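You operate a simulated robot arm through the tools that you are given. There is no shell and no other tool. Be economical: measure what you need, move in short steps, check, and stop when the job is done.

You are at the controls of a simulated robot arm. One attempt, no reset.

JOB
Brush the copper chips through the gap in the bench's edge into the blue tray.
Fine: with the green brush; tray on the ledge, yellow bench slider opened and left open; brush and tray back after. Set down upright: green brush. What is to be rubbed or washed off counts as gone when no trace of it is left.

Only the result counts: the job must be done as asked and must still hold three seconds after the hand-in. Knocking over, shifting, dropping, spilling or breaking anything else fails it.

ROBOT AND FRAMES
A 7-joint arm with a three-finger gripper on a trunk, on a base that drives. Base frame: it is fixed to the floor where the robot stands at the start and does not move with it; the origin is under the middle of the robot, x ahead of it, y to its left, z up. Readings come in cm, degrees, newtons and seconds.
With the tool pointing down near the work surface it reaches from about 48 to 92 cm from the robot's upright axis, wherever it stands. Its first joint turns from -166.0 to 166.0 degrees. Places, roughly: copper chips [90, 0, 80]; ledge of the grey bench [60, 0, 70]; yellow bench slider [70, 0, 80]. Payload 2.69 kg.
The TCP is the grasp point between the finger pads, 2.9 cm short of the fingertips. In the tool frame z runs along the fingers and y along their closing line. Largest opening 12 cm; the body of the gripper starts 7.8 cm behind the TCP.
Orientation is that of the tool frame in the base frame, as a unit quaternion [w, x, y, z]. With the fingers straight down and closing along the base's y, the tool's x points along the base's -x, its y along +y and its z along -z.

CONTROLS
- The arm moves only by the tool play_rows. Its argument "plan" is text: rows parted by semicolons, each of 7 numbers parted by spaces: the gripper command, from -1 (fully open) to 1 (shut), values between in proportion, then the shift along the base's x, y, z in units of 200 mm (1.0 is 200 mm), then the turn, a rotation vector about the base's x, y, z in units of 45 degrees (1.0 is 45 degrees). In form: grip x y z ax ay az; .... A call has 1 to 12 rows; each row is the pose to reach, as a shift and turn from the pose commanded when the call began. A call with a number of a shift or a turn outside -1 to 1 is refused whole. A row lasts 0.2 s, in which the tool goes at most 5 cm and 8.6 degrees; a call with a longer step from one row to the next is refused whole, and so is a gripper value outside its range. Where a pose cannot be reached the arm comes as near as it can. A force on the tool above 40 N (or 10 N above the force at the start of the call, whichever is more), or a blocked arm, ends the call early, and 0.2 s more pass. The fingers move at their own pace and stop on an object; they squeeze with about 43 N. The grip force told is the motor's: it shows also when the fingers shut on nothing. Time passes only in rows, and 0.2 s behind the last, so rows that repeat a pose let the fingers close. It gives the time, the measured TCP pose, the force on the tool (base axes), the opening and the grip force at its end, in the units of the frame above (readings bear some noise), with the torque about the TCP (base axes, N m) and any sound that the robot's microphone picked up.
- Cameras (640 x 400 px; columns grow to the right, rows downward): "scene" is now at [23.94, -0.16, 131.83]; the picture's right is [-0.04, -1.00, 0.00], its down [-0.65, 0.02, -0.76] and it looks along [0.76, -0.03, -0.65] (base axes); focal length 286 px, centre (320, 200). "wrist" rides on the gripper at [6.3, 0, -10.4] in the tool frame; the picture's right is [0.00, 1.00, 0.00], its down [-0.83, 0.00, -0.56] and it looks along [-0.56, 0.00, 0.83] (tool axes); focal length 275 px, centre (320, 200). There is no depth. A picture from a camera that has moved, and an enlarged one, comes with that camera's place and axes in the base frame and with its lens.
- capture(camera): a new picture of that camera. It takes no simulated time.
- move_column(by): slides the trunk up (or, below 0, down) by that many cm; the arm and the scene camera ride with it, the base frame stays. It gives what a move gives, with no picture.
- roll_base(legs): drives the robot by 1 to 6 legs, each [ahead, left, turn to the left] in cm, cm and degrees, along the robot's own axes; the way and the turn of a leg run together, so that a leg with both is an arc; at most 150 cm and 180 degrees a leg. The arm and the cameras ride along, it lands a little off, and it stops where it bumps. It gives what a move gives.
- aim_head(pan, tilt): turns the head with the scene camera to pan (to the left, within 86 degrees either way) and tilt (down, from -29 to 69), counted from straight ahead of the robot. It gives what a move gives.
- close_up(camera, box): a new picture of the part [left, top, right, bottom] of that camera's present view, enlarged. It takes no simulated time.
- close_job(): hands the job in; it is judged then, once.

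Go step by step. Nothing tells you exact positions but the pictures and the camera data: compare them with the known pose of the tool, close in by small moves and look again before you grip or let go. The budget is 120 turns and 82 pictures, counting those below and the enlarged ones. Unless the task says otherwise, let go and move clear before handing in, and close with one line.

The tools are called after ">>>" as a command line: name --argument value ..., lists and objects as JSON in quotes. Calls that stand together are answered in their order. play_rows: Moves the arm, as the interface text tells. Its arguments: {"type":"object","properties":{"plan":{"type":"string"}},"required":["plan"]} The other tools are called the same way: move_column (by) slides the trunk up or down; roll_base (legs) drives the base; aim_head (pan, tilt) turns the head that bears the scene camera; capture (camera) takes a picture; close_up (camera, box) takes an enlarged picture of a part of a camera's view; close_job () hands the job in.

At the start:

```text
t: 0.0
ee_pos: [48.06, -12.7, 108.45]
ee_rot: [0.0, -0.001, 1.0, 0.0]
contact_force: [0.1, 0.4, -0.2]
ft_torque: [-0.01, -0.01, 0.01]
width: 12.0
gripper_force: 0.1
trunk travel left (down, up): [-57.5, 3.8]
robot x, y, heading: [0.15, -0.31, -0.0]
head pan, tilt: [-2.0, 40.8]
```

scene: 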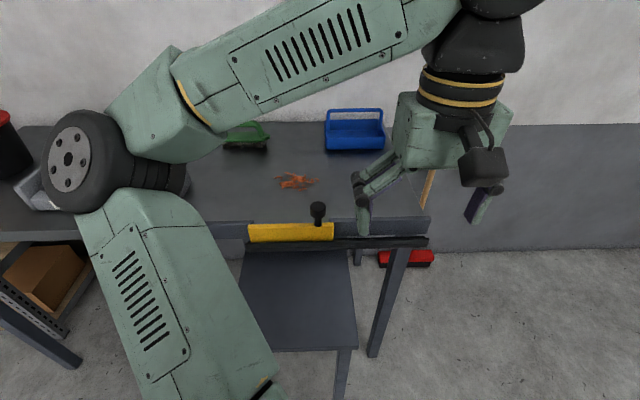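
wrist: 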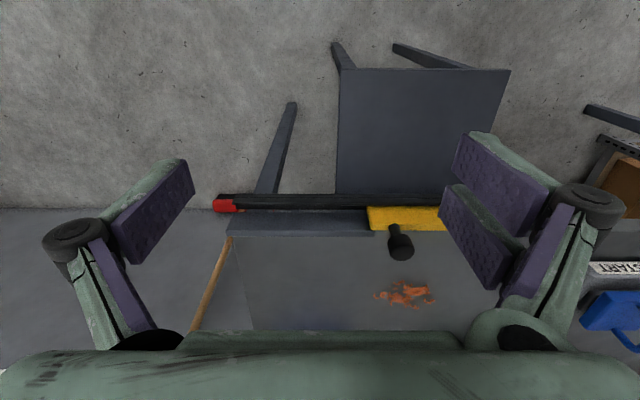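

I see the bench with copper chips, the yellow slider with a black knob at the front edge, the ledge below, the blue tray at the back and the green brush partly behind the arm. I'll look closer first.

>>> close_up --camera "scene" --box '[200, 90, 440, 240]'

>>> close_up --camera "scene" --box '[220, 190, 460, 340]'

```text
2.67 times, centred on (320, 165) of scene
camera zoom: at [23.94, -0.16, 131.83], right [-0.04, -1.0, 0.0], down [-0.65, 0.02, -0.76], along [0.76, -0.03, -0.65], focal length 763 px, centre (320, 293)
```

zoom: 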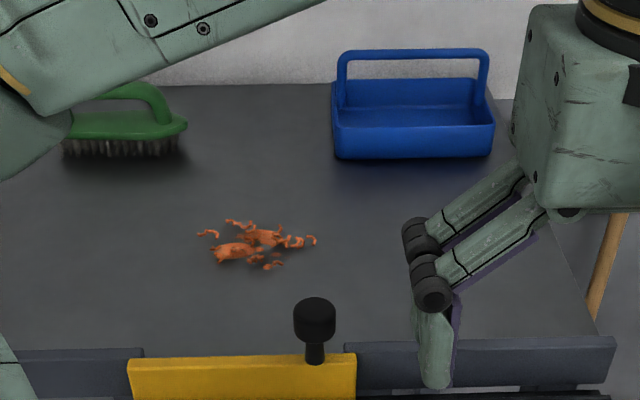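

```text
2.67 times, centred on (340, 265) of scene
camera zoom: at [23.94, -0.16, 131.83], right [-0.04, -1.0, 0.0], down [-0.65, 0.02, -0.76], along [0.76, -0.03, -0.65], focal length 763 px, centre (267, 27)
```

zoom: 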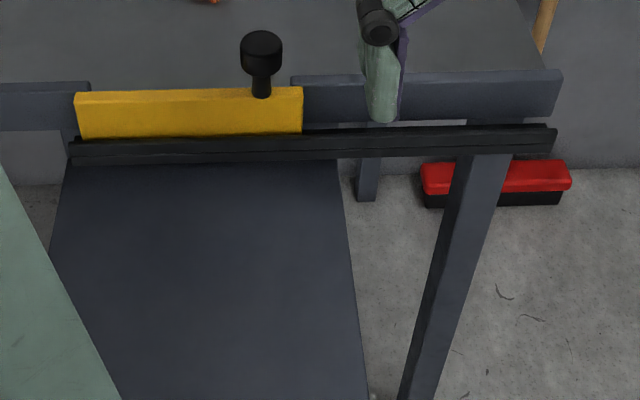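

>>> play_rows --plan "-1 0.2 0.1 0 0 0 0; -1 0.4 0.2 0 0 0 0; -1 0.5 0.35 0 0 0 0;-1 0.6 0.5 0 0 0 0; -1 0.7 0.63 0 0 0 0; -1 0.7 0.63 0 0 0 0"

>>> capture --camera "wrist"

>>> capture --camera "scene"

```text
t: 1.4
ee_pos: [62.01, -0.18, 108.34]
ee_rot: [0.0, 0.0, 1.0, 0.0]
contact_force: [-0.3, 0.0, -0.6]
ft_torque: [0.05, -0.02, 0.03]
width: 12.0
gripper_force: 0.1
trunk travel left (down, up): [-57.5, 3.8]
robot x, y, heading: [0.18, 0.08, 0.1]
head pan, tilt: [-2.0, 40.8]
```

```text
77 pictures are left
camera wrist: at [55.77, -0.09, 118.8], right [0.0, 1.0, 0.0], down [0.83, 0.0, 0.56], along [0.56, 0.0, -0.83], focal length 275 px, centre (320, 200)
```

wrist: 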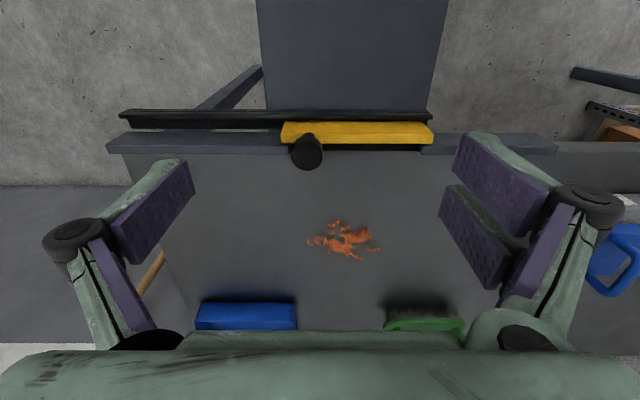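

```text
76 pictures are left
camera scene: at [23.94, -0.16, 131.83], right [-0.04, -1.0, 0.0], down [-0.65, 0.02, -0.76], along [0.76, -0.03, -0.65], focal length 286 px, centre (320, 200)
```

scene: 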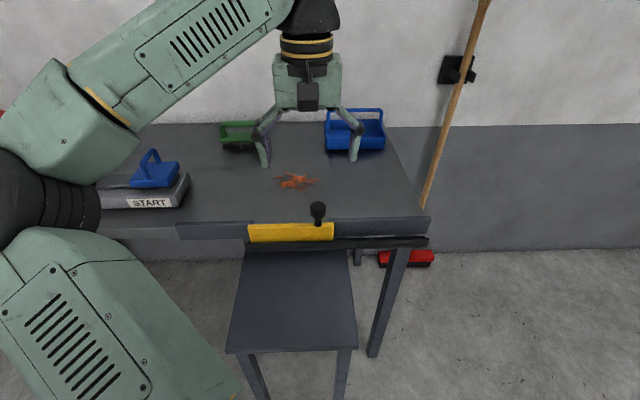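

>>> play_rows --plan "-1 0.15 -0.03 0 0 0 0; -1 0.325 -0.07 -0.1 0 0 0; -1 0.325 -0.07 -0.3 0 0 0; -1 0.325 -0.07 -0.5 0 0 0; -1 0.325 -0.07 -0.65 0 0 0; -1 0.325 -0.07 -0.7 0 0 0; -1 0.325 -0.07 -0.7 0 0 0"

>>> capture --camera "wrist"

>>> capture --camera "scene"

```text
t: 3.0
ee_pos: [68.61, -1.59, 94.4]
ee_rot: [0.001, -0.001, 1.0, 0.0]
contact_force: [0.5, 0.2, 1.1]
ft_torque: [-0.02, -0.01, -0.02]
width: 12.02
gripper_force: 0.0
trunk travel left (down, up): [-57.5, 3.8]
robot x, y, heading: [0.05, -0.29, -0.1]
head pan, tilt: [-2.0, 40.8]
```

```text
75 pictures are left
camera wrist: at [62.28, -1.59, 104.81], right [0.0, 1.0, 0.0], down [0.83, 0.0, 0.56], along [0.56, 0.0, -0.83], focal length 275 px, centre (320, 200)
```

wrist: 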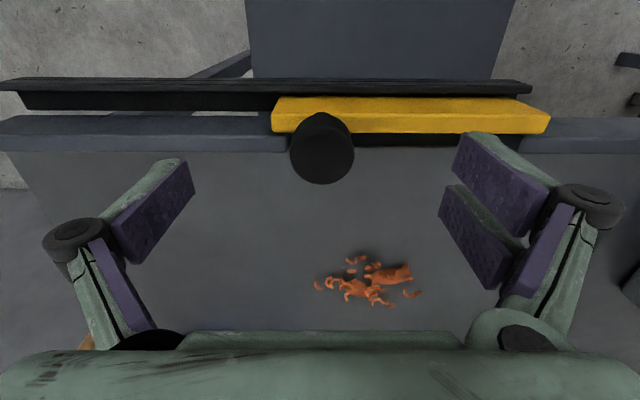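

```text
74 pictures are left
camera scene: at [23.94, -0.16, 131.83], right [-0.04, -1.0, 0.0], down [-0.65, 0.02, -0.76], along [0.76, -0.03, -0.65], focal length 286 px, centre (320, 200)
```

scene: 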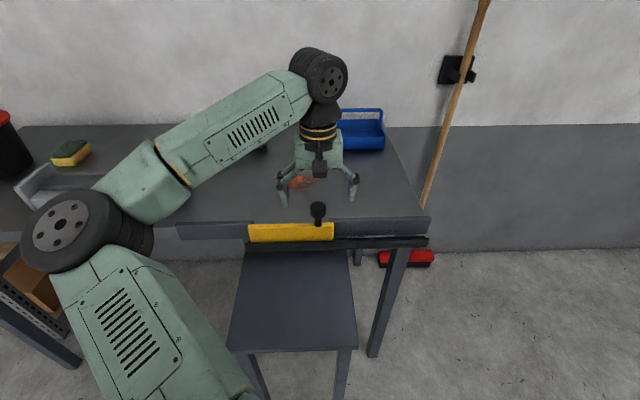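

>>> play_rows --plan "-1 0 0 -0.1 0 0 0; -1 0 0 -0.18 0 0 0; 0 0 0 -0.18 0 0 0; 1 0 0 -0.18 0 0 0; 1 0 0 -0.18 0 0 0; 1 0 0 -0.18 0 0 0; 1 0 0 -0.18 0 0 0; 1 0 0 -0.18 0 0 0; 1 0 0 -0.18 0 0 0"

>>> capture --camera "wrist"

```text
t: 5.0
ee_pos: [68.53, -1.64, 90.83]
ee_rot: [0.001, 0.0, 1.0, 0.0]
contact_force: [-0.6, 0.6, -0.5]
ft_torque: [-0.04, 0.01, -0.06]
width: 3.24
gripper_force: 26.6
trunk travel left (down, up): [-57.5, 3.8]
robot x, y, heading: [-0.04, -0.27, 0.0]
head pan, tilt: [-2.0, 40.8]
```

```text
73 pictures are left
camera wrist: at [62.14, -1.69, 101.24], right [0.0, 1.0, 0.0], down [0.83, 0.0, 0.56], along [0.56, 0.0, -0.83], focal length 275 px, centre (320, 200)
```

wrist: 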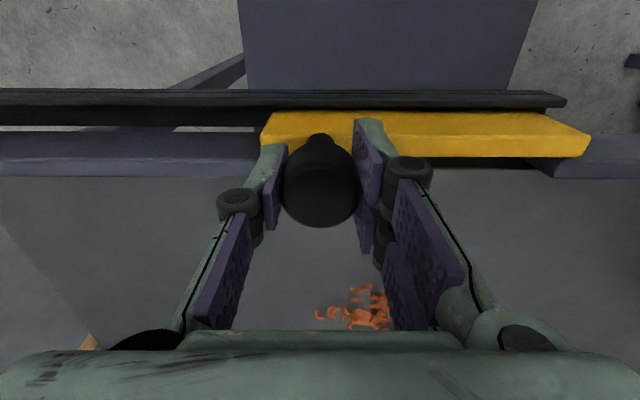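

Knob is gripped (3.24 cm). I slide it to the right (-y).

>>> play_rows --plan "1 0 -0.08 0 0 0 0; 1 0 -0.16 0 0 0 0; 1 0 -0.24 0 0 0 0; 1 0 -0.32 0 0 0 0; 1 0 -0.4 0 0 0 0; 1 0 -0.48 0 0 0 0; 1 0 -0.56 0 0 0 0; 1 0 -0.64 0 0 0 0; 1 0 -0.72 0 0 0 0; 1 0 -0.8 0 0 0 0; 1 0 -0.86 0 0 0 0; 1 0 -0.9 0 0 0 0"

>>> capture --camera "scene"

```text
t: 7.6
ee_pos: [68.5, -19.53, 90.7]
ee_rot: [-0.001, 0.0, 1.0, 0.0]
contact_force: [-5.3, 0.5, -2.1]
ft_torque: [0.16, -0.94, 0.05]
width: 3.18
gripper_force: 45.4
trunk travel left (down, up): [-57.5, 3.8]
robot x, y, heading: [0.21, 0.1, -0.3]
head pan, tilt: [-2.0, 40.8]
```

```text
72 pictures are left
camera scene: at [23.91, -0.17, 131.82], right [-0.04, -1.0, 0.0], down [-0.65, 0.02, -0.76], along [0.76, -0.03, -0.65], focal length 286 px, centre (320, 200)
```

scene: 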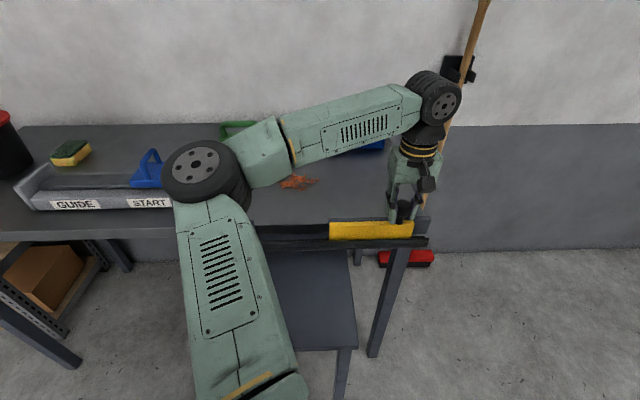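

>>> play_rows --plan "1 0 -0.03 0 0 0 0; 1 0 -0.06 0 0 0 0; 1 0 -0.09 0 0 0 0; 1 0 -0.12 0 0 0 0; 1 0 -0.12 0 0 0 0"

>>> capture --camera "wrist"

```text
t: 8.4
ee_pos: [68.49, -20.62, 90.71]
ee_rot: [-0.004, -0.003, 1.0, 0.007]
contact_force: [-4.2, 6.1, 3.9]
ft_torque: [0.72, 0.25, -0.02]
width: 3.19
gripper_force: 45.1
trunk travel left (down, up): [-57.5, 3.8]
robot x, y, heading: [-0.18, -0.12, 0.1]
head pan, tilt: [-2.0, 40.8]
stopped in row 4: the force on the tool passed its limit at 45 N (the readings are from after the stop); the commanded pose is now the measured one
```

```text
71 pictures are left
camera wrist: at [62.22, -20.73, 101.26], right [-0.01, 1.0, 0.02], down [0.83, 0.0, 0.55], along [0.55, 0.02, -0.83], focal length 275 px, centre (320, 200)
```

wrist: 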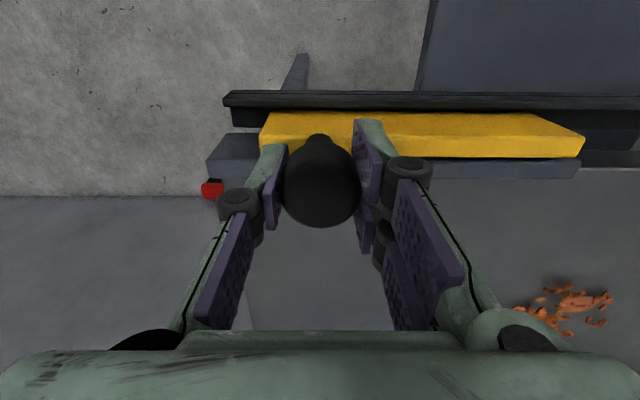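

>>> play_rows --plan "-1 0 0 0 0 0 0; -1 0 0 0 0 0 0; -1 0 0 0 0 0 0; -1 0 0 0 0 0 0; -1 0 0 0 0 0 0; -1 0 0 0.2 0 0 0; -1 0 0 0.4 0 0 0;-1 0 0 0.6 0 0 0; -1 -0.1 0.15 0.8 0 0 0;-1 -0.25 0.3 0.9 0 0 0; -1 -0.4 0.45 0.9 0 0 0; -1 -0.5 0.55 0.9 0 0 0"

>>> play_rows --plan "-1 0 0.2 0 0 0 0; -1 0 0.4 0 0 0 0; -1 0 0.5 0 0 0 0; -1 0 0.6 0 0 0 0; -1 0 0.6 0 0 0 0"

>>> capture --camera "wrist"

>>> capture --camera "scene"

```text
refused: row 9 steps farther than a row can; nothing moved
```

```text
t: 9.7
ee_pos: [68.59, -8.64, 90.63]
ee_rot: [-0.003, -0.003, 1.0, 0.006]
contact_force: [0.1, 0.5, -0.1]
ft_torque: [0.0, 0.02, 0.01]
width: 11.94
gripper_force: 0.0
trunk travel left (down, up): [-57.5, 3.8]
robot x, y, heading: [-0.14, -0.5, -0.1]
head pan, tilt: [-2.0, 40.8]
```

```text
70 pictures are left
camera wrist: at [62.22, -8.91, 101.05], right [-0.01, 1.0, 0.01], down [0.83, 0.0, 0.55], along [0.55, 0.02, -0.83], focal length 275 px, centre (320, 200)
```

wrist: 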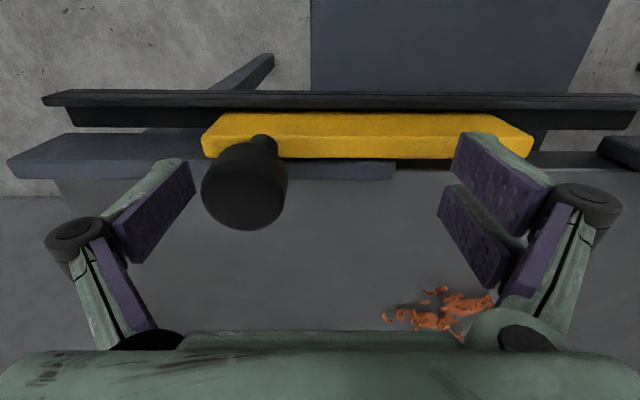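

```text
69 pictures are left
camera scene: at [23.92, -0.06, 131.83], right [-0.03, -1.0, 0.0], down [-0.65, 0.02, -0.76], along [0.76, -0.03, -0.65], focal length 286 px, centre (320, 200)
```

scene: 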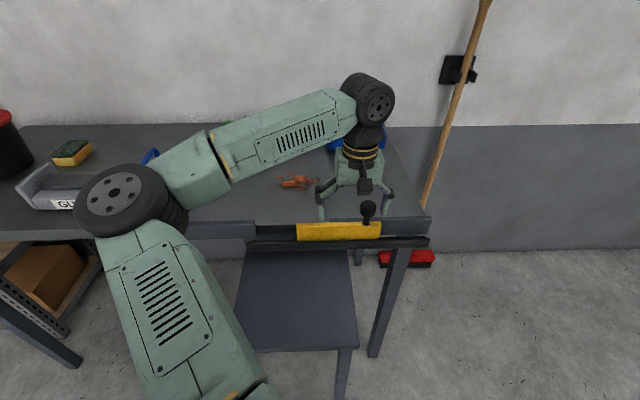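

My second call dragged the slider partly back as the fingers opened; I regrip the knob and push it to the stop again, one call at a time from now on.

>>> play_rows --plan "-1 0 -0.1 0 0 0 0; -1 0 -0.2 0 0 0 0; 1 0 -0.2 0 0 0 0; 1 0 -0.2 0 0 0 0; 1 0 -0.2 0 0 0 0; 1 0 -0.2 0 0 0 0; 1 0 -0.2 0 0 0 0; 1 0 -0.28 0 0 0 0; 1 0 -0.36 0 0 0 0; 1 0 -0.44 0 0 0 0; 1 0 -0.52 0 0 0 0; 1 0 -0.58 0 0 0 0"

```text
t: 12.2
ee_pos: [68.65, -20.38, 90.77]
ee_rot: [-0.002, -0.002, 1.0, 0.006]
contact_force: [1.4, -0.4, 6.5]
ft_torque: [0.27, -0.39, 0.0]
width: 3.19
gripper_force: 45.1
trunk travel left (down, up): [-57.5, 3.8]
robot x, y, heading: [0.02, 0.14, 0.1]
head pan, tilt: [-2.0, 40.8]
```

>>> play_rows --plan "1 0 -0.01 0 0 0 0; -1 0 -0.01 0 0 0 0; -1 0 -0.01 0 0 0 0; -1 0 -0.01 0 0 0 0; -1 0 -0.01 0 0 0 0; -1 0 -0.01 0 0 0 0; -1 0 0 0.2 0 0 0; -1 0 0 0.4 0 0 0;-1 0 0 0.6 0 0 0; -1 0 0 0.8 0 0 0;-1 -0.15 0.15 0.9 0 0 0; -1 -0.3 0.3 0.9 0 0 0"

```text
t: 14.8
ee_pos: [62.62, -14.15, 108.61]
ee_rot: [-0.003, -0.003, 1.0, 0.007]
contact_force: [0.1, -0.5, 1.1]
ft_torque: [-0.01, -0.01, 0.0]
width: 12.03
gripper_force: 0.1
trunk travel left (down, up): [-57.5, 3.8]
robot x, y, heading: [0.01, -0.06, 0.1]
head pan, tilt: [-2.0, 40.8]
```

>>> play_rows --plan "-1 -0.07 0.2 0 0 0 0; -1 -0.15 0.4 0 0 0 0; -1 -0.2 0.6 0.05 0 0 0; -1 -0.25 0.75 0.1 0 0 0;  -1 -0.25 0.9 0.1 0 0 0; -1 -0.25 0.9 0.1 0 0 0"

>>> capture --camera "wrist"

>>> capture --camera "scene"

```text
t: 16.2
ee_pos: [57.8, 4.07, 110.63]
ee_rot: [-0.003, -0.002, 1.0, 0.006]
contact_force: [0.2, 0.4, 0.0]
ft_torque: [-0.02, 0.02, -0.02]
width: 12.03
gripper_force: 0.1
trunk travel left (down, up): [-57.5, 3.8]
robot x, y, heading: [-0.16, -0.17, 0.0]
head pan, tilt: [-2.0, 40.8]
```

```text
68 pictures are left
camera wrist: at [51.52, 3.78, 121.06], right [-0.01, 1.0, 0.01], down [0.83, 0.0, 0.55], along [0.55, 0.02, -0.83], focal length 275 px, centre (320, 200)
```

wrist: 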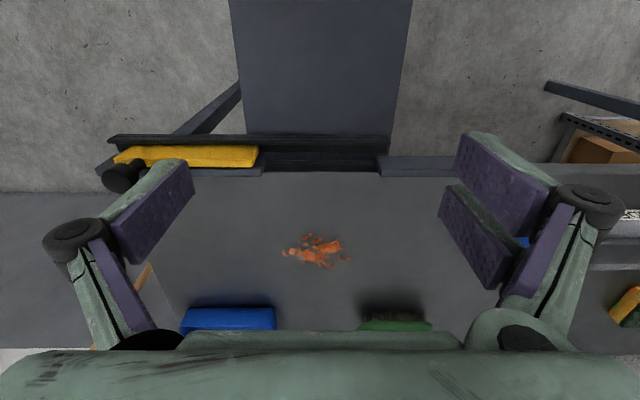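

```text
67 pictures are left
camera scene: at [23.92, -0.06, 131.83], right [-0.03, -1.0, 0.0], down [-0.65, 0.02, -0.76], along [0.76, -0.03, -0.65], focal length 286 px, centre (320, 200)
```

scene: 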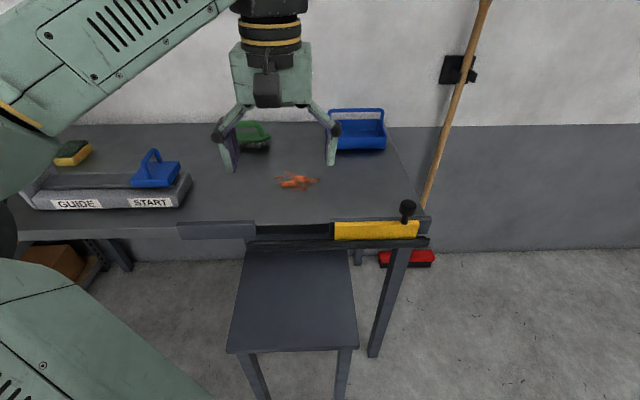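

>>> close_up --camera "wrist" --box '[220, 90, 420, 215]'

>>> close_up --camera "scene" --box '[220, 180, 380, 280]'

```text
3.20 times, centred on (320, 152) of wrist
camera zoom: at [51.52, 3.78, 121.06], right [-0.01, 1.0, 0.01], down [0.83, 0.0, 0.55], along [0.55, 0.02, -0.83], focal length 881 px, centre (320, 352)
```

zoom: 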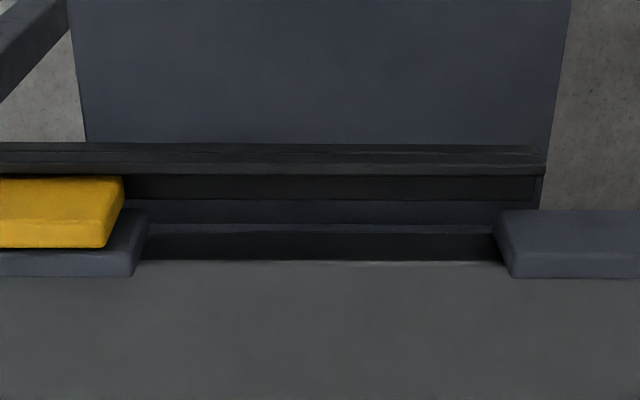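

```text
4.00 times, centred on (300, 230) of scene
camera zoom: at [23.92, -0.06, 131.83], right [-0.03, -1.0, 0.0], down [-0.65, 0.02, -0.76], along [0.76, -0.03, -0.65], focal length 1145 px, centre (400, 80)
```

zoom: 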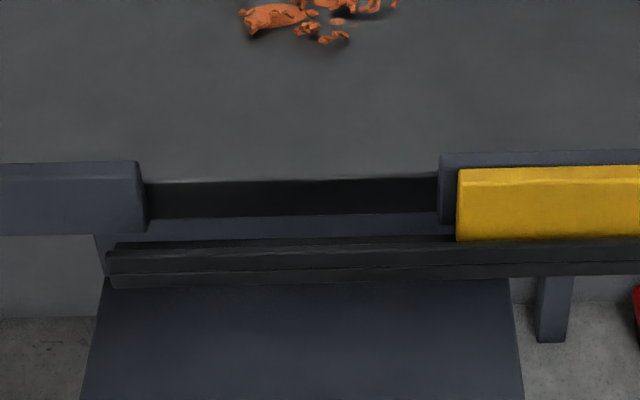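

>>> aim_head --pan 0 --tilt 69

>>> capture --camera "scene"

```text
t: 17.2
ee_pos: [57.84, 3.88, 110.48]
ee_rot: [-0.003, -0.004, 1.0, 0.006]
contact_force: [0.5, -0.3, 0.4]
ft_torque: [-0.03, 0.03, 0.0]
width: 11.99
gripper_force: 0.0
trunk travel left (down, up): [-57.5, 3.8]
robot x, y, heading: [-0.08, 0.05, 0.0]
head pan, tilt: [0.0, 68.8]
```

```text
64 pictures are left
camera scene: at [21.07, 0.24, 128.33], right [0.0, -1.0, 0.0], down [-0.93, 0.0, -0.36], along [0.36, 0.0, -0.93], focal length 286 px, centre (320, 200)
```

scene: 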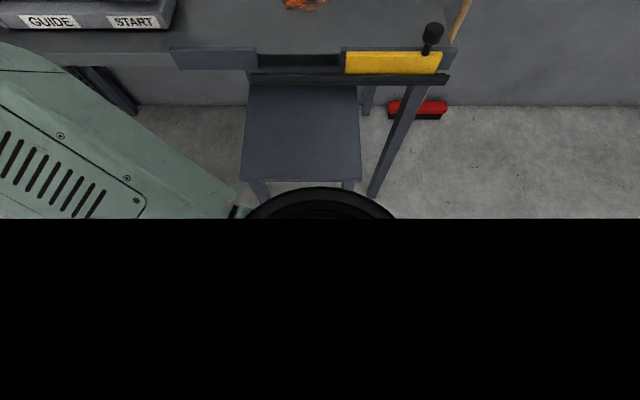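

>>> roll_base --legs '[[8, 0, 0]]'

>>> capture --camera "scene"

```text
t: 18.2
ee_pos: [65.79, 3.93, 110.53]
ee_rot: [-0.004, -0.002, 1.0, 0.005]
contact_force: [0.8, -0.4, -1.3]
ft_torque: [0.01, 0.04, 0.0]
width: 12.0
gripper_force: 0.0
trunk travel left (down, up): [-57.5, 3.8]
robot x, y, heading: [8.19, 0.37, 0.3]
head pan, tilt: [0.0, 68.8]
```

```text
63 pictures are left
camera scene: at [29.03, 0.25, 128.31], right [0.0, -1.0, 0.0], down [-0.93, 0.0, -0.36], along [0.36, 0.0, -0.93], focal length 286 px, centre (320, 200)
```

scene: 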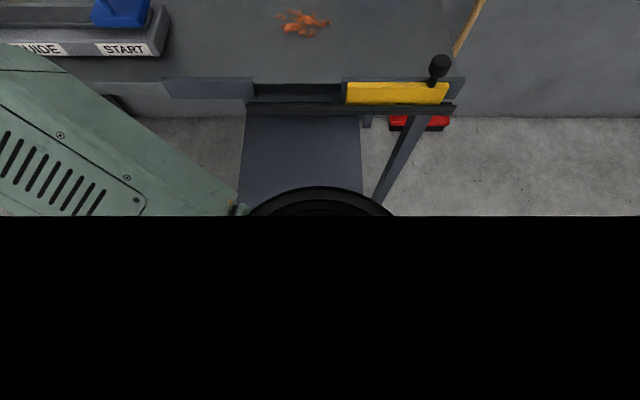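

>>> roll_base --legs '[[6, 0, 0]]'

>>> aim_head --pan 0 --tilt 35

>>> capture --camera "scene"

```text
t: 19.2
ee_pos: [71.82, 4.0, 110.48]
ee_rot: [-0.004, -0.003, 1.0, 0.006]
contact_force: [-0.1, 0.7, -1.1]
ft_torque: [-0.02, 0.01, 0.01]
width: 12.0
gripper_force: 0.2
trunk travel left (down, up): [-57.5, 3.8]
robot x, y, heading: [14.02, -0.05, 0.4]
head pan, tilt: [0.0, 68.8]
```

```text
t: 20.2
ee_pos: [71.72, 4.02, 110.62]
ee_rot: [-0.004, -0.002, 1.0, 0.006]
contact_force: [0.7, -0.2, -0.5]
ft_torque: [-0.01, 0.04, -0.01]
width: 12.01
gripper_force: 0.0
trunk travel left (down, up): [-57.5, 3.8]
robot x, y, heading: [13.63, -0.03, 0.1]
head pan, tilt: [0.0, 35.0]
```

```text
62 pictures are left
camera scene: at [38.2, 0.31, 132.69], right [0.0, -1.0, 0.0], down [-0.57, 0.0, -0.82], along [0.82, 0.0, -0.57], focal length 286 px, centre (320, 200)
```

scene: 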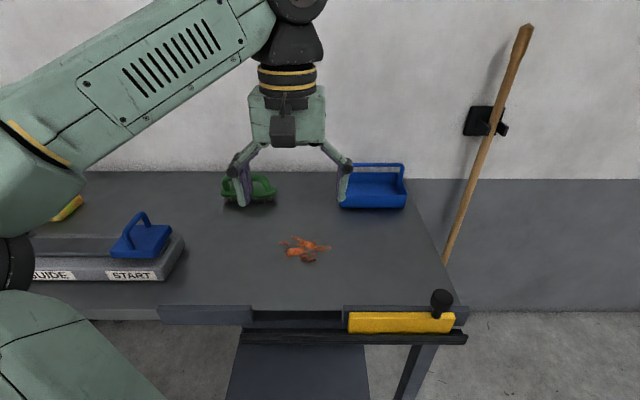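

>>> play_rows --plan "-1 0.1 -0.06 0.05 0 0 -0.166; -1 0.2 -0.12 0.05 0 0 -0.333; -1 0.3 -0.18 0.05 0 0 -0.5; -1 0.4 -0.24 0.05 0 0 -0.666; -1 0.5 -0.3 0.05 0 0 -0.833; -1 0.6 -0.36 0.05 0 0 -1; -1 0.6 -0.36 0.05 0 0 -1"

>>> play_rows --plan "-1 0.1 -0.09 0.0 0 0 -0.166; -1 0.2 -0.18 0.0 0 0 -0.333; -1 0.3 -0.27 0.0 0 0 -0.5; -1 0.4 -0.36 0.0 0 0 -0.666; -1 0.5 -0.45 0.0 0 0 -0.833; -1 0.6 -0.54 0.0 0 0 -1; -1 0.6 -0.54 0.0 0 0 -1"

>>> capture --camera "wrist"

>>> capture --camera "scene"

```text
t: 21.8
ee_pos: [83.17, -3.45, 111.19]
ee_rot: [0.001, 0.378, 0.926, 0.007]
contact_force: [-0.6, -0.2, 0.2]
ft_torque: [0.02, -0.01, -0.01]
width: 12.0
gripper_force: 0.1
out of reach, approached as far as the arm can: row 6, 7
trunk travel left (down, up): [-57.5, 3.8]
robot x, y, heading: [14.0, 0.41, 0.3]
head pan, tilt: [0.0, 35.0]
```

```text
t: 23.4
ee_pos: [69.5, -22.72, 102.2]
ee_rot: [0.003, 0.704, 0.71, 0.007]
contact_force: [0.3, 1.3, -0.4]
ft_torque: [0.0, 0.03, 0.0]
width: 12.01
gripper_force: 0.1
out of reach, approached as far as the arm can: row 1, 2, 3, 4, 5, 6, 7
trunk travel left (down, up): [-57.5, 3.8]
robot x, y, heading: [14.16, -0.09, 0.3]
head pan, tilt: [0.0, 35.0]
```

```text
61 pictures are left
camera wrist: at [69.21, -16.46, 112.79], right [1.0, 0.01, 0.01], down [0.0, -0.83, 0.55], along [0.02, -0.55, -0.83], focal length 275 px, centre (320, 200)
```

wrist: 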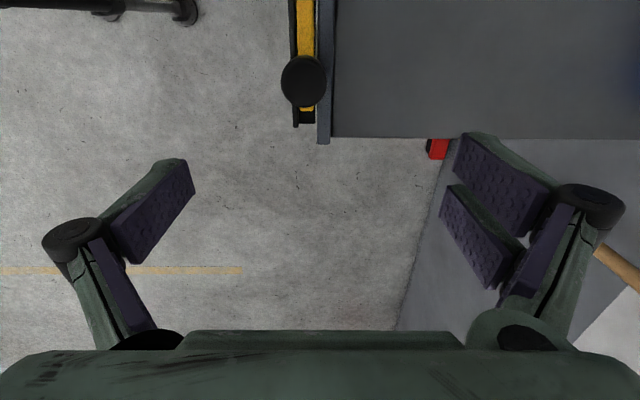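

```text
60 pictures are left
camera scene: at [38.21, 0.33, 132.69], right [0.0, -1.0, 0.0], down [-0.57, 0.0, -0.82], along [0.82, 0.0, -0.57], focal length 286 px, centre (320, 200)
```

scene: 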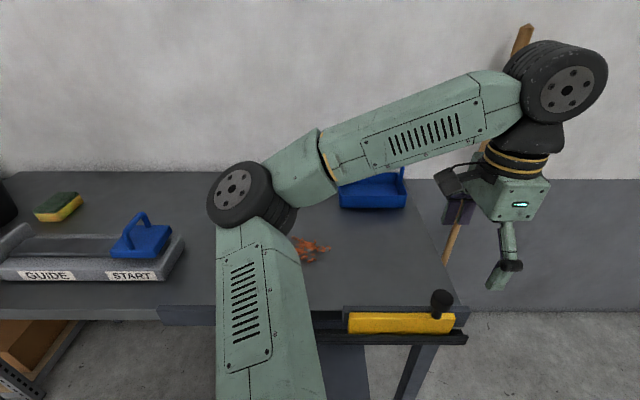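

>>> play_rows --plan "-1 -0.2 0 0 0 0 0; -1 -0.4 0 0.05 0 0 0; -1 -0.6 0.1 0.1 0 0 0; -1 -0.8 0.2 0.15 0 0 0; -1 -0.9 0.3 0.2 0 0 0; -1 -0.9 0.3 0.2 0 0 0"

>>> capture --camera "wrist"

```text
t: 24.8
ee_pos: [51.61, -16.6, 106.55]
ee_rot: [0.003, 0.704, 0.71, 0.007]
contact_force: [0.3, 0.1, -0.1]
ft_torque: [0.02, 0.01, 0.04]
width: 12.01
gripper_force: 0.0
trunk travel left (down, up): [-57.5, 3.8]
robot x, y, heading: [13.57, 0.11, 0.5]
head pan, tilt: [0.0, 35.0]
```

```text
59 pictures are left
camera wrist: at [51.23, -10.45, 117.04], right [1.0, 0.01, 0.01], down [0.0, -0.83, 0.55], along [0.02, -0.55, -0.83], focal length 275 px, centre (320, 200)
```

wrist: 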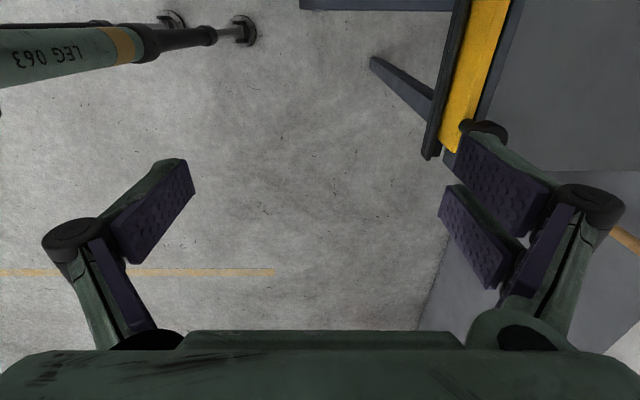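

>>> roll_base --legs '[[7, 0, 0]]'

>>> roll_base --legs '[[7, 0, 0]]'

>>> move_column --by 3.5

>>> capture --camera "wrist"

```text
t: 26.0
ee_pos: [57.74, -16.13, 106.59]
ee_rot: [0.001, 0.703, 0.711, 0.006]
contact_force: [0.3, 0.4, -0.6]
ft_torque: [0.04, -0.02, -0.01]
width: 11.98
gripper_force: 0.0
trunk travel left (down, up): [-57.5, 3.8]
robot x, y, heading: [19.84, 0.85, 0.5]
head pan, tilt: [0.0, 35.0]
stopped in leg 1: the robot was blocked; the commanded pose is now the measured one
```

```text
t: 26.8
ee_pos: [57.64, -16.15, 106.61]
ee_rot: [0.002, 0.702, 0.712, 0.005]
contact_force: [0.3, -0.1, -0.3]
ft_torque: [-0.03, -0.03, -0.04]
width: 11.99
gripper_force: 0.1
trunk travel left (down, up): [-57.5, 3.8]
robot x, y, heading: [19.91, 0.23, 0.5]
head pan, tilt: [0.0, 35.0]
stopped in leg 1: the robot was blocked; the commanded pose is now the measured one
```

```text
t: 27.6
ee_pos: [57.69, -16.04, 109.99]
ee_rot: [0.002, 0.702, 0.713, 0.005]
contact_force: [0.7, -0.8, 0.0]
ft_torque: [-0.01, 0.0, 0.0]
width: 12.01
gripper_force: 0.1
trunk travel left (down, up): [-61.0, 0.3]
robot x, y, heading: [20.1, 0.6, 0.3]
head pan, tilt: [0.0, 35.0]
```

```text
58 pictures are left
camera wrist: at [57.44, -9.85, 120.53], right [1.0, 0.02, 0.01], down [0.01, -0.83, 0.55], along [0.02, -0.55, -0.83], focal length 275 px, centre (320, 200)
```

wrist: 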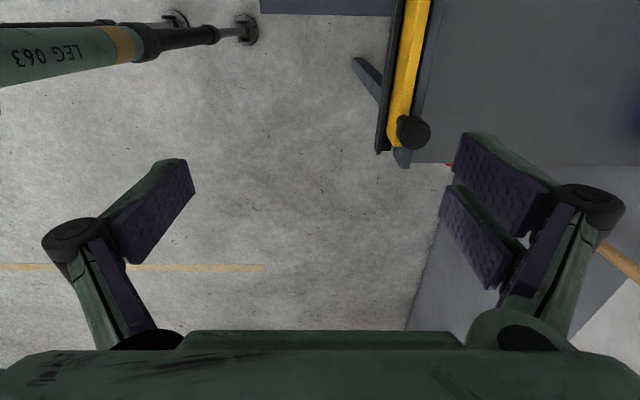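

>>> roll_base --legs '[[-1, 0, 0]]'

>>> play_rows --plan "-1 0.15 0.05 0 0 -0.15 0; -1 0.3 0.1 0 0 -0.3 0; -1 0.45 0.15 0 0 -0.45 0; -1 0.6 0.2 0 0 -0.6 0; -1 0.75 0.25 0 0 -0.75 0; -1 0.9 0.3 0 0 -0.9 0; -1 1 0.35 0 0 -0.9 0; -1 1 0.35 0 0 -0.9 0"

>>> capture --camera "wrist"

>>> capture --camera "scene"

```text
t: 28.4
ee_pos: [56.72, -16.23, 110.07]
ee_rot: [0.002, 0.702, 0.712, 0.005]
contact_force: [0.3, 0.0, -0.3]
ft_torque: [-0.02, 0.0, -0.02]
width: 12.03
gripper_force: 0.0
trunk travel left (down, up): [-61.0, 0.3]
robot x, y, heading: [19.13, 0.9, 0.4]
head pan, tilt: [0.0, 35.0]
```

```text
t: 30.2
ee_pos: [72.86, -10.01, 109.45]
ee_rot: [0.249, 0.656, 0.668, 0.25]
contact_force: [0.1, -0.4, 0.6]
ft_torque: [-0.01, -0.02, 0.0]
width: 12.01
gripper_force: 0.0
out of reach, approached as far as the arm can: row 6, 7, 8
trunk travel left (down, up): [-61.0, 0.3]
robot x, y, heading: [18.69, 0.59, 0.5]
head pan, tilt: [0.0, 35.0]
```

```text
57 pictures are left
camera wrist: at [65.73, -3.84, 117.22], right [0.75, 0.02, 0.66], down [-0.35, -0.83, 0.42], along [0.56, -0.55, -0.62], focal length 275 px, centre (320, 200)
```

wrist: 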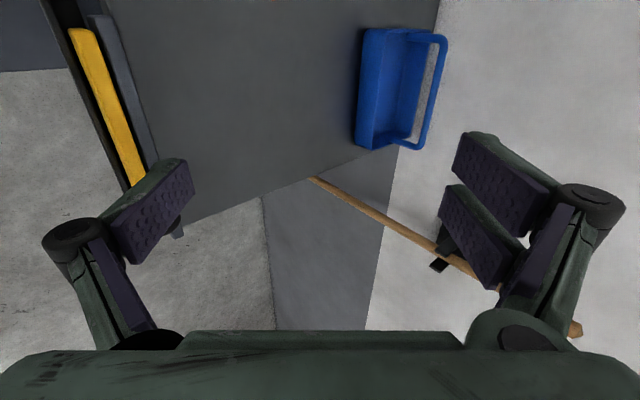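

```text
56 pictures are left
camera scene: at [43.25, 0.89, 136.2], right [0.01, -1.0, 0.0], down [-0.57, 0.0, -0.82], along [0.82, 0.01, -0.57], focal length 286 px, centre (320, 200)
```

scene: 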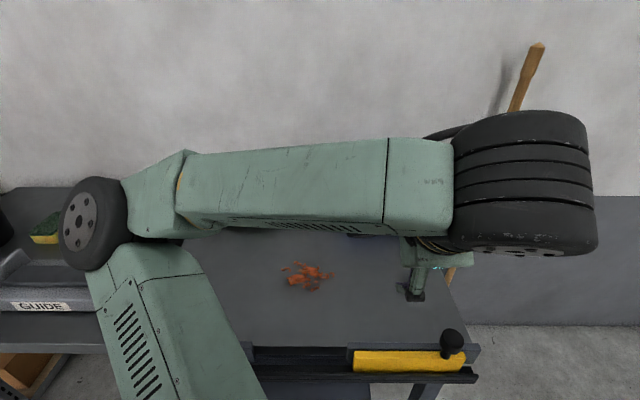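

>>> play_rows --plan "-1 0.02 -0.03 -0.2 0 0 0; -1 0.1 -0.06 -0.4 0 0 0; -1 0.25 -0.1 -0.6 0 0 0; -1 0.42 -0.15 -0.62 0 0 0; -1 0.6 -0.2 -0.62 0 0 0; -1 0.78 -0.2 -0.62 0 0 0; -1 0.95 -0.2 -0.62 0 0 0; -1 0.95 -0.2 -0.62 0 0 0"

```text
refused: row 3 steps farther than a row can; nothing moved
```

>>> play_rows --plan "-1 0.02 -0.03 -0.2 0 0 0; -1 0.1 -0.06 -0.4 0 0 0; -1 0.22 -0.1 -0.58 0 0 0; -1 0.42 -0.15 -0.62 0 0 0; -1 0.6 -0.2 -0.62 0 0 0; -1 0.78 -0.2 -0.62 0 0 0; -1 0.95 -0.2 -0.62 0 0 0; -1 0.95 -0.2 -0.62 0 0 0"

>>> capture --camera "scene"

```text
t: 32.0
ee_pos: [87.93, -14.73, 97.13]
ee_rot: [0.25, 0.653, 0.67, 0.251]
contact_force: [-0.6, 0.8, 0.6]
ft_torque: [0.03, 0.0, 0.01]
width: 12.0
gripper_force: 0.3
out of reach, approached as far as the arm can: row 2, 6, 7, 8
trunk travel left (down, up): [-61.0, 0.3]
robot x, y, heading: [18.86, 0.68, 0.1]
head pan, tilt: [0.0, 35.0]
```

```text
55 pictures are left
camera scene: at [43.27, 0.89, 136.19], right [0.01, -1.0, 0.0], down [-0.57, 0.0, -0.82], along [0.82, 0.01, -0.57], focal length 286 px, centre (320, 200)
```

scene: 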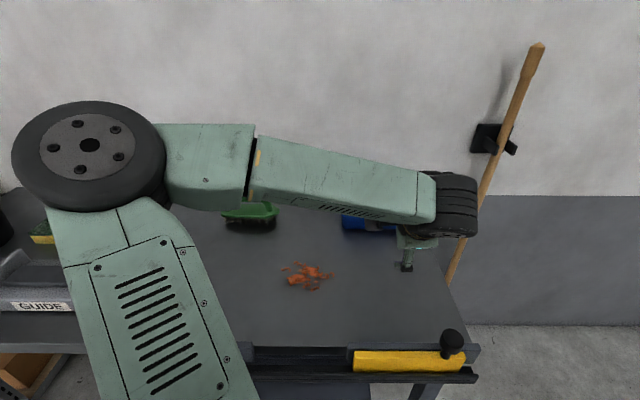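

>>> play_rows --plan "-1 -0.12 0 0.05 0 0.15 0; -1 -0.24 0 0.1 0 0.3 0; -1 -0.36 0.03 0.15 0 0.45 0; -1 -0.48 0.06 0.2 0 0.6 0; -1 -0.6 0.1 0.2 0 0.75 0; -1 -0.72 0.15 0.2 0 0.89 0; -1 -0.8 0.2 0.2 0 0.98 0"

>>> play_rows --plan "-1 0 0.05 0 0 0 0.166; -1 0 0.1 0 0 0 0.333; -1 0 0.15 0 0 0 0.5; -1 0 0.2 0 0 0 0.666; -1 0 0.25 0 0 0 0.833; -1 0 0.3 0 0 0 1"

>>> play_rows --plan "-1 0 0 0 0 0 0.166; -1 0 0 0 0 0 0.333; -1 0 0 0 0 0 0.5; -1 0 0 0 0 0 0.666; -1 0 0 0 0 0 0.833; -1 0 0 0 0 0 1"

>>> play_rows --plan "-1 0 0 0 0 0 0.166; -1 0 0 0 0 0 0.333; -1 0 0 0 0 0 0.5; -1 0 0 0 0 0 0.666; -1 0 0 0 0 0 0.833; -1 0 0 0 0 0 1"

>>> play_rows --plan "-1 0 0 0 0 0 0.166; -1 0 0 0 0 0 0.333; -1 0 0 0 0 0 0.5; -1 0 0 0 0 0 0.666; -1 0 0 0 0 0 0.833; -1 0 0 0 0 0 1; -1 0 0 0 0 0 1"

>>> capture --camera "scene"

```text
t: 33.6
ee_pos: [70.77, -11.76, 100.92]
ee_rot: [-0.021, 0.702, 0.712, -0.016]
contact_force: [-0.3, -0.5, -0.5]
ft_torque: [0.0, 0.02, 0.03]
width: 11.99
gripper_force: 0.1
out of reach, approached as far as the arm can: row 1, 2, 3, 4, 5, 6, 7
trunk travel left (down, up): [-61.0, 0.3]
robot x, y, heading: [19.07, 0.15, 0.7]
head pan, tilt: [0.0, 35.0]
```

```text
t: 35.0
ee_pos: [70.66, -5.73, 100.96]
ee_rot: [-0.013, 0.375, 0.927, -0.024]
contact_force: [-0.8, 0.4, -0.3]
ft_torque: [-0.02, 0.0, -0.01]
width: 12.02
gripper_force: 0.1
trunk travel left (down, up): [-61.0, 0.3]
robot x, y, heading: [19.1, 0.61, 0.6]
head pan, tilt: [0.0, 35.0]
```

```text
t: 36.4
ee_pos: [70.74, -5.74, 100.85]
ee_rot: [-0.003, -0.008, 1.0, -0.025]
contact_force: [-0.4, 0.3, -0.2]
ft_torque: [0.0, 0.02, 0.0]
width: 11.99
gripper_force: 0.1
trunk travel left (down, up): [-61.0, 0.3]
robot x, y, heading: [18.76, 0.47, 0.4]
head pan, tilt: [0.0, 35.0]
```

```text
t: 37.8
ee_pos: [70.62, -5.73, 100.97]
ee_rot: [0.007, -0.39, 0.92, -0.025]
contact_force: [-0.2, -0.3, -0.5]
ft_torque: [-0.04, 0.02, 0.0]
width: 12.0
gripper_force: 0.0
trunk travel left (down, up): [-61.0, 0.3]
robot x, y, heading: [19.25, 0.46, 0.4]
head pan, tilt: [0.0, 35.0]
```

```text
t: 39.4
ee_pos: [70.54, -5.66, 100.89]
ee_rot: [-0.016, 0.712, -0.702, 0.02]
contact_force: [0.1, 0.5, 0.0]
ft_torque: [0.0, 0.01, -0.01]
width: 12.03
gripper_force: 0.0
trunk travel left (down, up): [-61.0, 0.3]
robot x, y, heading: [19.36, 0.49, 0.4]
head pan, tilt: [0.0, 35.0]
```

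```text
54 pictures are left
camera scene: at [43.26, 0.89, 136.19], right [0.01, -1.0, 0.0], down [-0.57, 0.0, -0.82], along [0.82, 0.01, -0.57], focal length 286 px, centre (320, 200)
```

scene: 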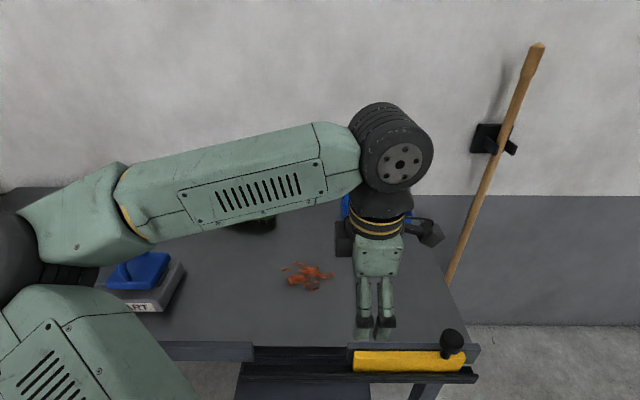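

>>> play_rows --plan "-1 0.2 -0.06 0 0 0 0; -1 0.4 -0.12 0 0 0 0; -1 0.6 -0.18 0 0 0 0; -1 0.8 -0.24 0 0 0 0; -1 1 -0.3 0 0 0 0; -1 1 -0.3 0 0 0 0"

>>> capture --camera "scene"

>>> capture --camera "wrist"

```text
t: 40.8
ee_pos: [90.82, -11.79, 100.81]
ee_rot: [-0.016, 0.712, -0.702, 0.021]
contact_force: [-0.2, 0.2, -0.3]
ft_torque: [0.0, -0.01, 0.01]
width: 12.01
gripper_force: 0.0
trunk travel left (down, up): [-61.0, 0.3]
robot x, y, heading: [18.92, 0.53, 0.6]
head pan, tilt: [0.0, 35.0]
```

```text
53 pictures are left
camera scene: at [43.24, 0.9, 136.2], right [0.01, -1.0, 0.0], down [-0.57, 0.0, -0.82], along [0.82, 0.01, -0.57], focal length 286 px, centre (320, 200)
```

scene: 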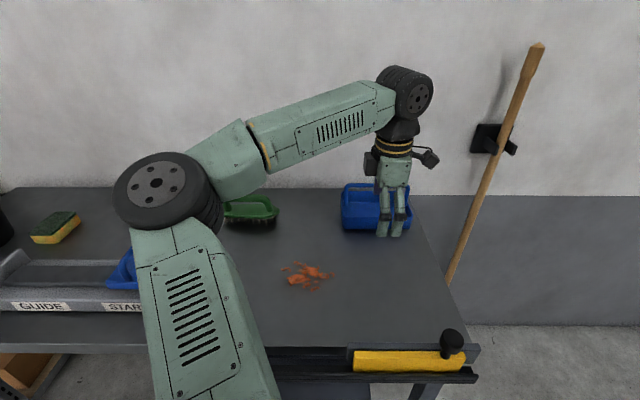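

```text
52 pictures are left
camera wrist: at [90.25, -18.01, 111.29], right [-1.0, -0.02, -0.05], down [-0.04, 0.83, 0.55], along [0.03, 0.55, -0.83], focal length 275 px, centre (320, 200)
```

wrist: 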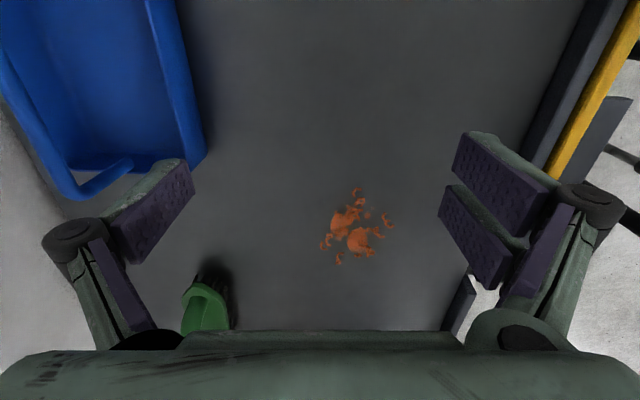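

>>> play_rows --plan "-1 0.0 -0.05 0.06 0 0 0; -1 0.2 -0.1 0.06 0 0 0; -1 0.4 -0.155 0.06 0 0 0; -1 0.6 -0.155 0.06 0 0 0; -1 0.785 -0.155 0.06 0 0 0; -1 0.785 -0.155 0.06 0 0 0"

>>> capture --camera "wrist"

>>> capture --camera "scene"

```text
t: 42.2
ee_pos: [106.32, -14.91, 102.14]
ee_rot: [-0.016, 0.712, -0.702, 0.02]
contact_force: [0.9, 0.4, 0.0]
ft_torque: [0.01, -0.01, 0.0]
width: 11.98
gripper_force: 0.2
trunk travel left (down, up): [-61.0, 0.3]
robot x, y, heading: [18.51, 0.87, 0.5]
head pan, tilt: [0.0, 35.0]
```

```text
51 pictures are left
camera wrist: at [105.85, -21.1, 112.62], right [-1.0, -0.02, -0.05], down [-0.04, 0.83, 0.55], along [0.03, 0.55, -0.83], focal length 275 px, centre (320, 200)
```

wrist: 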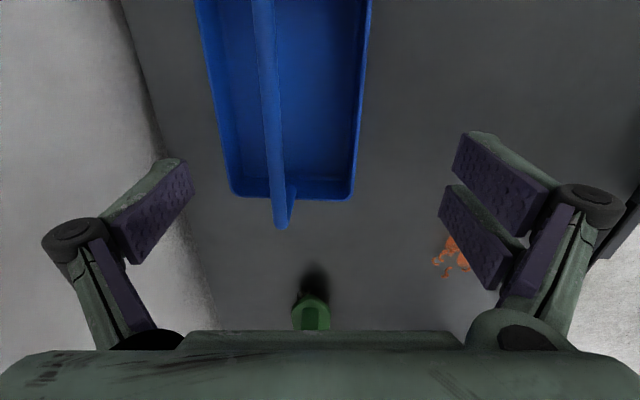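

```text
50 pictures are left
camera scene: at [43.24, 0.91, 136.2], right [0.01, -1.0, 0.0], down [-0.57, 0.0, -0.82], along [0.82, 0.01, -0.57], focal length 286 px, centre (320, 200)
```

scene: 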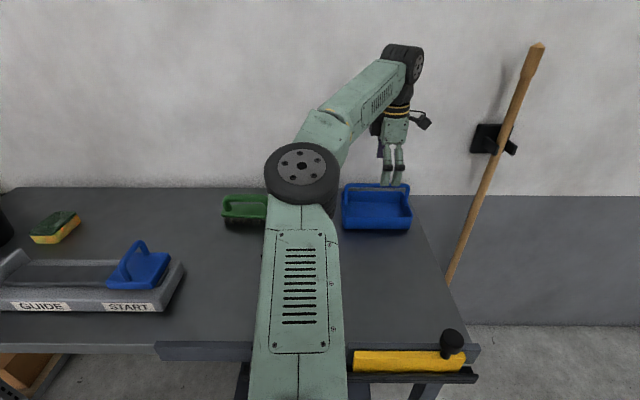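

>>> play_rows --plan "-1 0.15 0 0 0 0 0; -1 0.155 0 -0.15 0 0 0; -1 0.155 0 -0.2 0 0 0; -1 0.155 0 -0.2 0 0 0"

>>> capture --camera "wrist"

>>> close_up --camera "scene" --box '[330, 130, 450, 250]'

```text
t: 43.2
ee_pos: [109.44, -14.68, 98.24]
ee_rot: [-0.016, 0.712, -0.702, 0.021]
contact_force: [0.3, -0.2, -0.3]
ft_torque: [-0.03, -0.01, -0.03]
width: 12.01
gripper_force: 0.0
trunk travel left (down, up): [-61.0, 0.3]
robot x, y, heading: [18.46, 0.74, 0.7]
head pan, tilt: [0.0, 35.0]
```

```text
49 pictures are left
camera wrist: at [108.96, -20.94, 108.62], right [-1.0, -0.02, -0.05], down [-0.04, 0.83, 0.55], along [0.03, 0.55, -0.83], focal length 275 px, centre (320, 200)
```

wrist: 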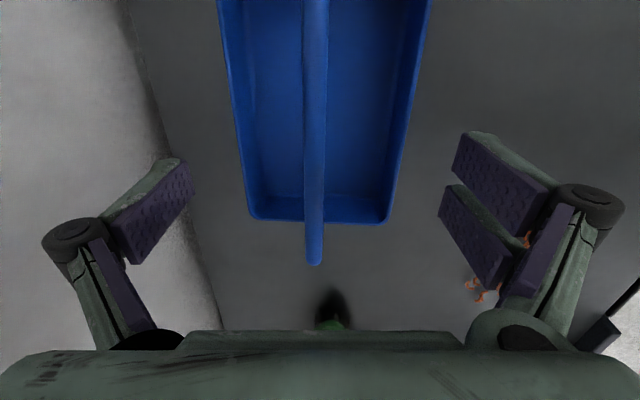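

```text
3.33 times, centred on (390, 190) of scene
camera zoom: at [43.25, 0.89, 136.2], right [0.01, -1.0, 0.0], down [-0.57, 0.0, -0.82], along [0.82, 0.01, -0.57], focal length 954 px, centre (87, 233)
```

zoom: 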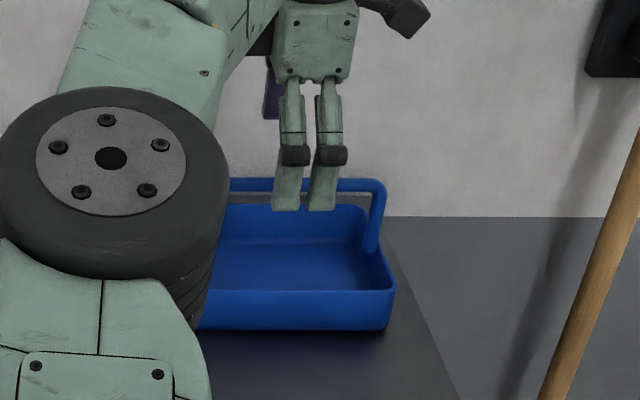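

>>> play_rows --plan "-1 0.01 -0.01 -0.1 0 0 0; -1 0.01 -0.01 -0.16 0 0 0; 0 0.01 -0.01 -0.16 0 0 0; 0.5 0.01 -0.01 -0.16 0 0 0; 1 0.01 -0.01 -0.16 0 0 0;1 0.01 -0.01 -0.16 0 0 0;1 0.01 -0.01 -0.16 0 0 0;1 0.01 -0.01 -0.16 0 0 0;1 0.01 -0.01 -0.16 0 0 0;1 0.01 -0.01 -0.16 0 0 0"

>>> capture --camera "wrist"

```text
t: 45.4
ee_pos: [109.63, -14.98, 94.98]
ee_rot: [-0.016, 0.712, -0.702, 0.021]
contact_force: [0.0, 0.0, -0.1]
ft_torque: [-0.01, -0.02, -0.02]
width: 1.1
gripper_force: 18.8
trunk travel left (down, up): [-61.0, 0.3]
robot x, y, heading: [18.5, 0.58, 0.8]
head pan, tilt: [0.0, 35.0]
```

```text
47 pictures are left
camera wrist: at [109.13, -21.21, 105.43], right [-1.0, -0.02, -0.05], down [-0.04, 0.83, 0.55], along [0.03, 0.55, -0.83], focal length 275 px, centre (320, 200)
```

wrist: 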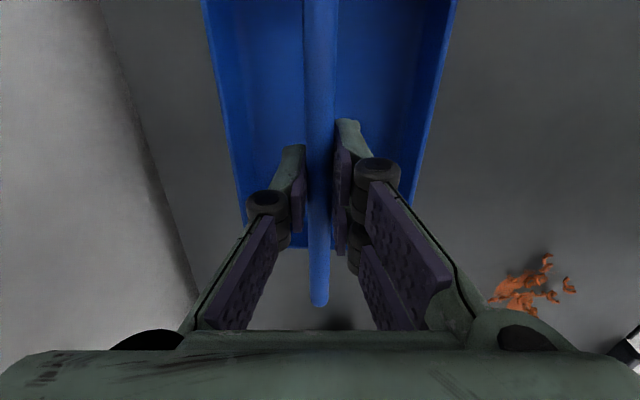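

>>> play_rows --plan "1 0 0 0.08 0 0 0; 1 0 0 0.16 0 0 0; 1 -0.06 0 0.26 0 0 0; 1 -0.16 0 0.36 0 0 0; 1 -0.28 0 0.46 0 0 0; 1 -0.42 0.03 0.52 0 0 0; 1 -0.56 0.07 0.55 0 0 0; 1 -0.7 0.12 0.55 0 0 0; 1 -0.84 0.18 0.55 0 0 0; 1 -0.98 0.24 0.55 0 0 0; 1 -0.98 0.24 0.55 0 0 0"

>>> capture --camera "scene"

```text
t: 47.8
ee_pos: [90.08, -10.34, 106.01]
ee_rot: [-0.016, 0.711, -0.702, 0.021]
contact_force: [0.2, 0.5, -2.2]
ft_torque: [-0.03, -0.01, 0.03]
width: 1.03
gripper_force: 37.6
trunk travel left (down, up): [-61.0, 0.3]
robot x, y, heading: [19.25, 0.48, 0.3]
head pan, tilt: [0.0, 35.0]
```

```text
46 pictures are left
camera scene: at [43.28, 0.88, 136.19], right [0.01, -1.0, 0.0], down [-0.57, 0.0, -0.82], along [0.82, 0.01, -0.57], focal length 286 px, centre (320, 200)
```

scene: 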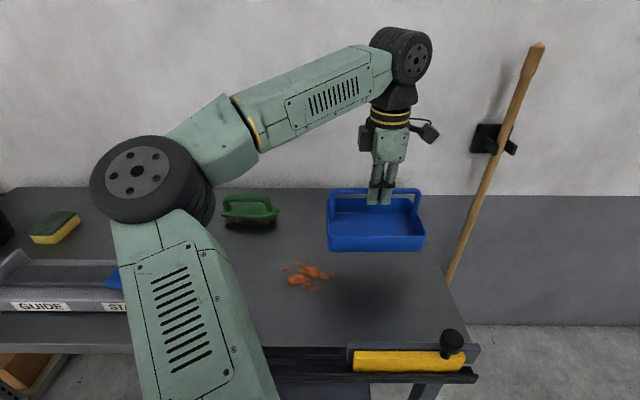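

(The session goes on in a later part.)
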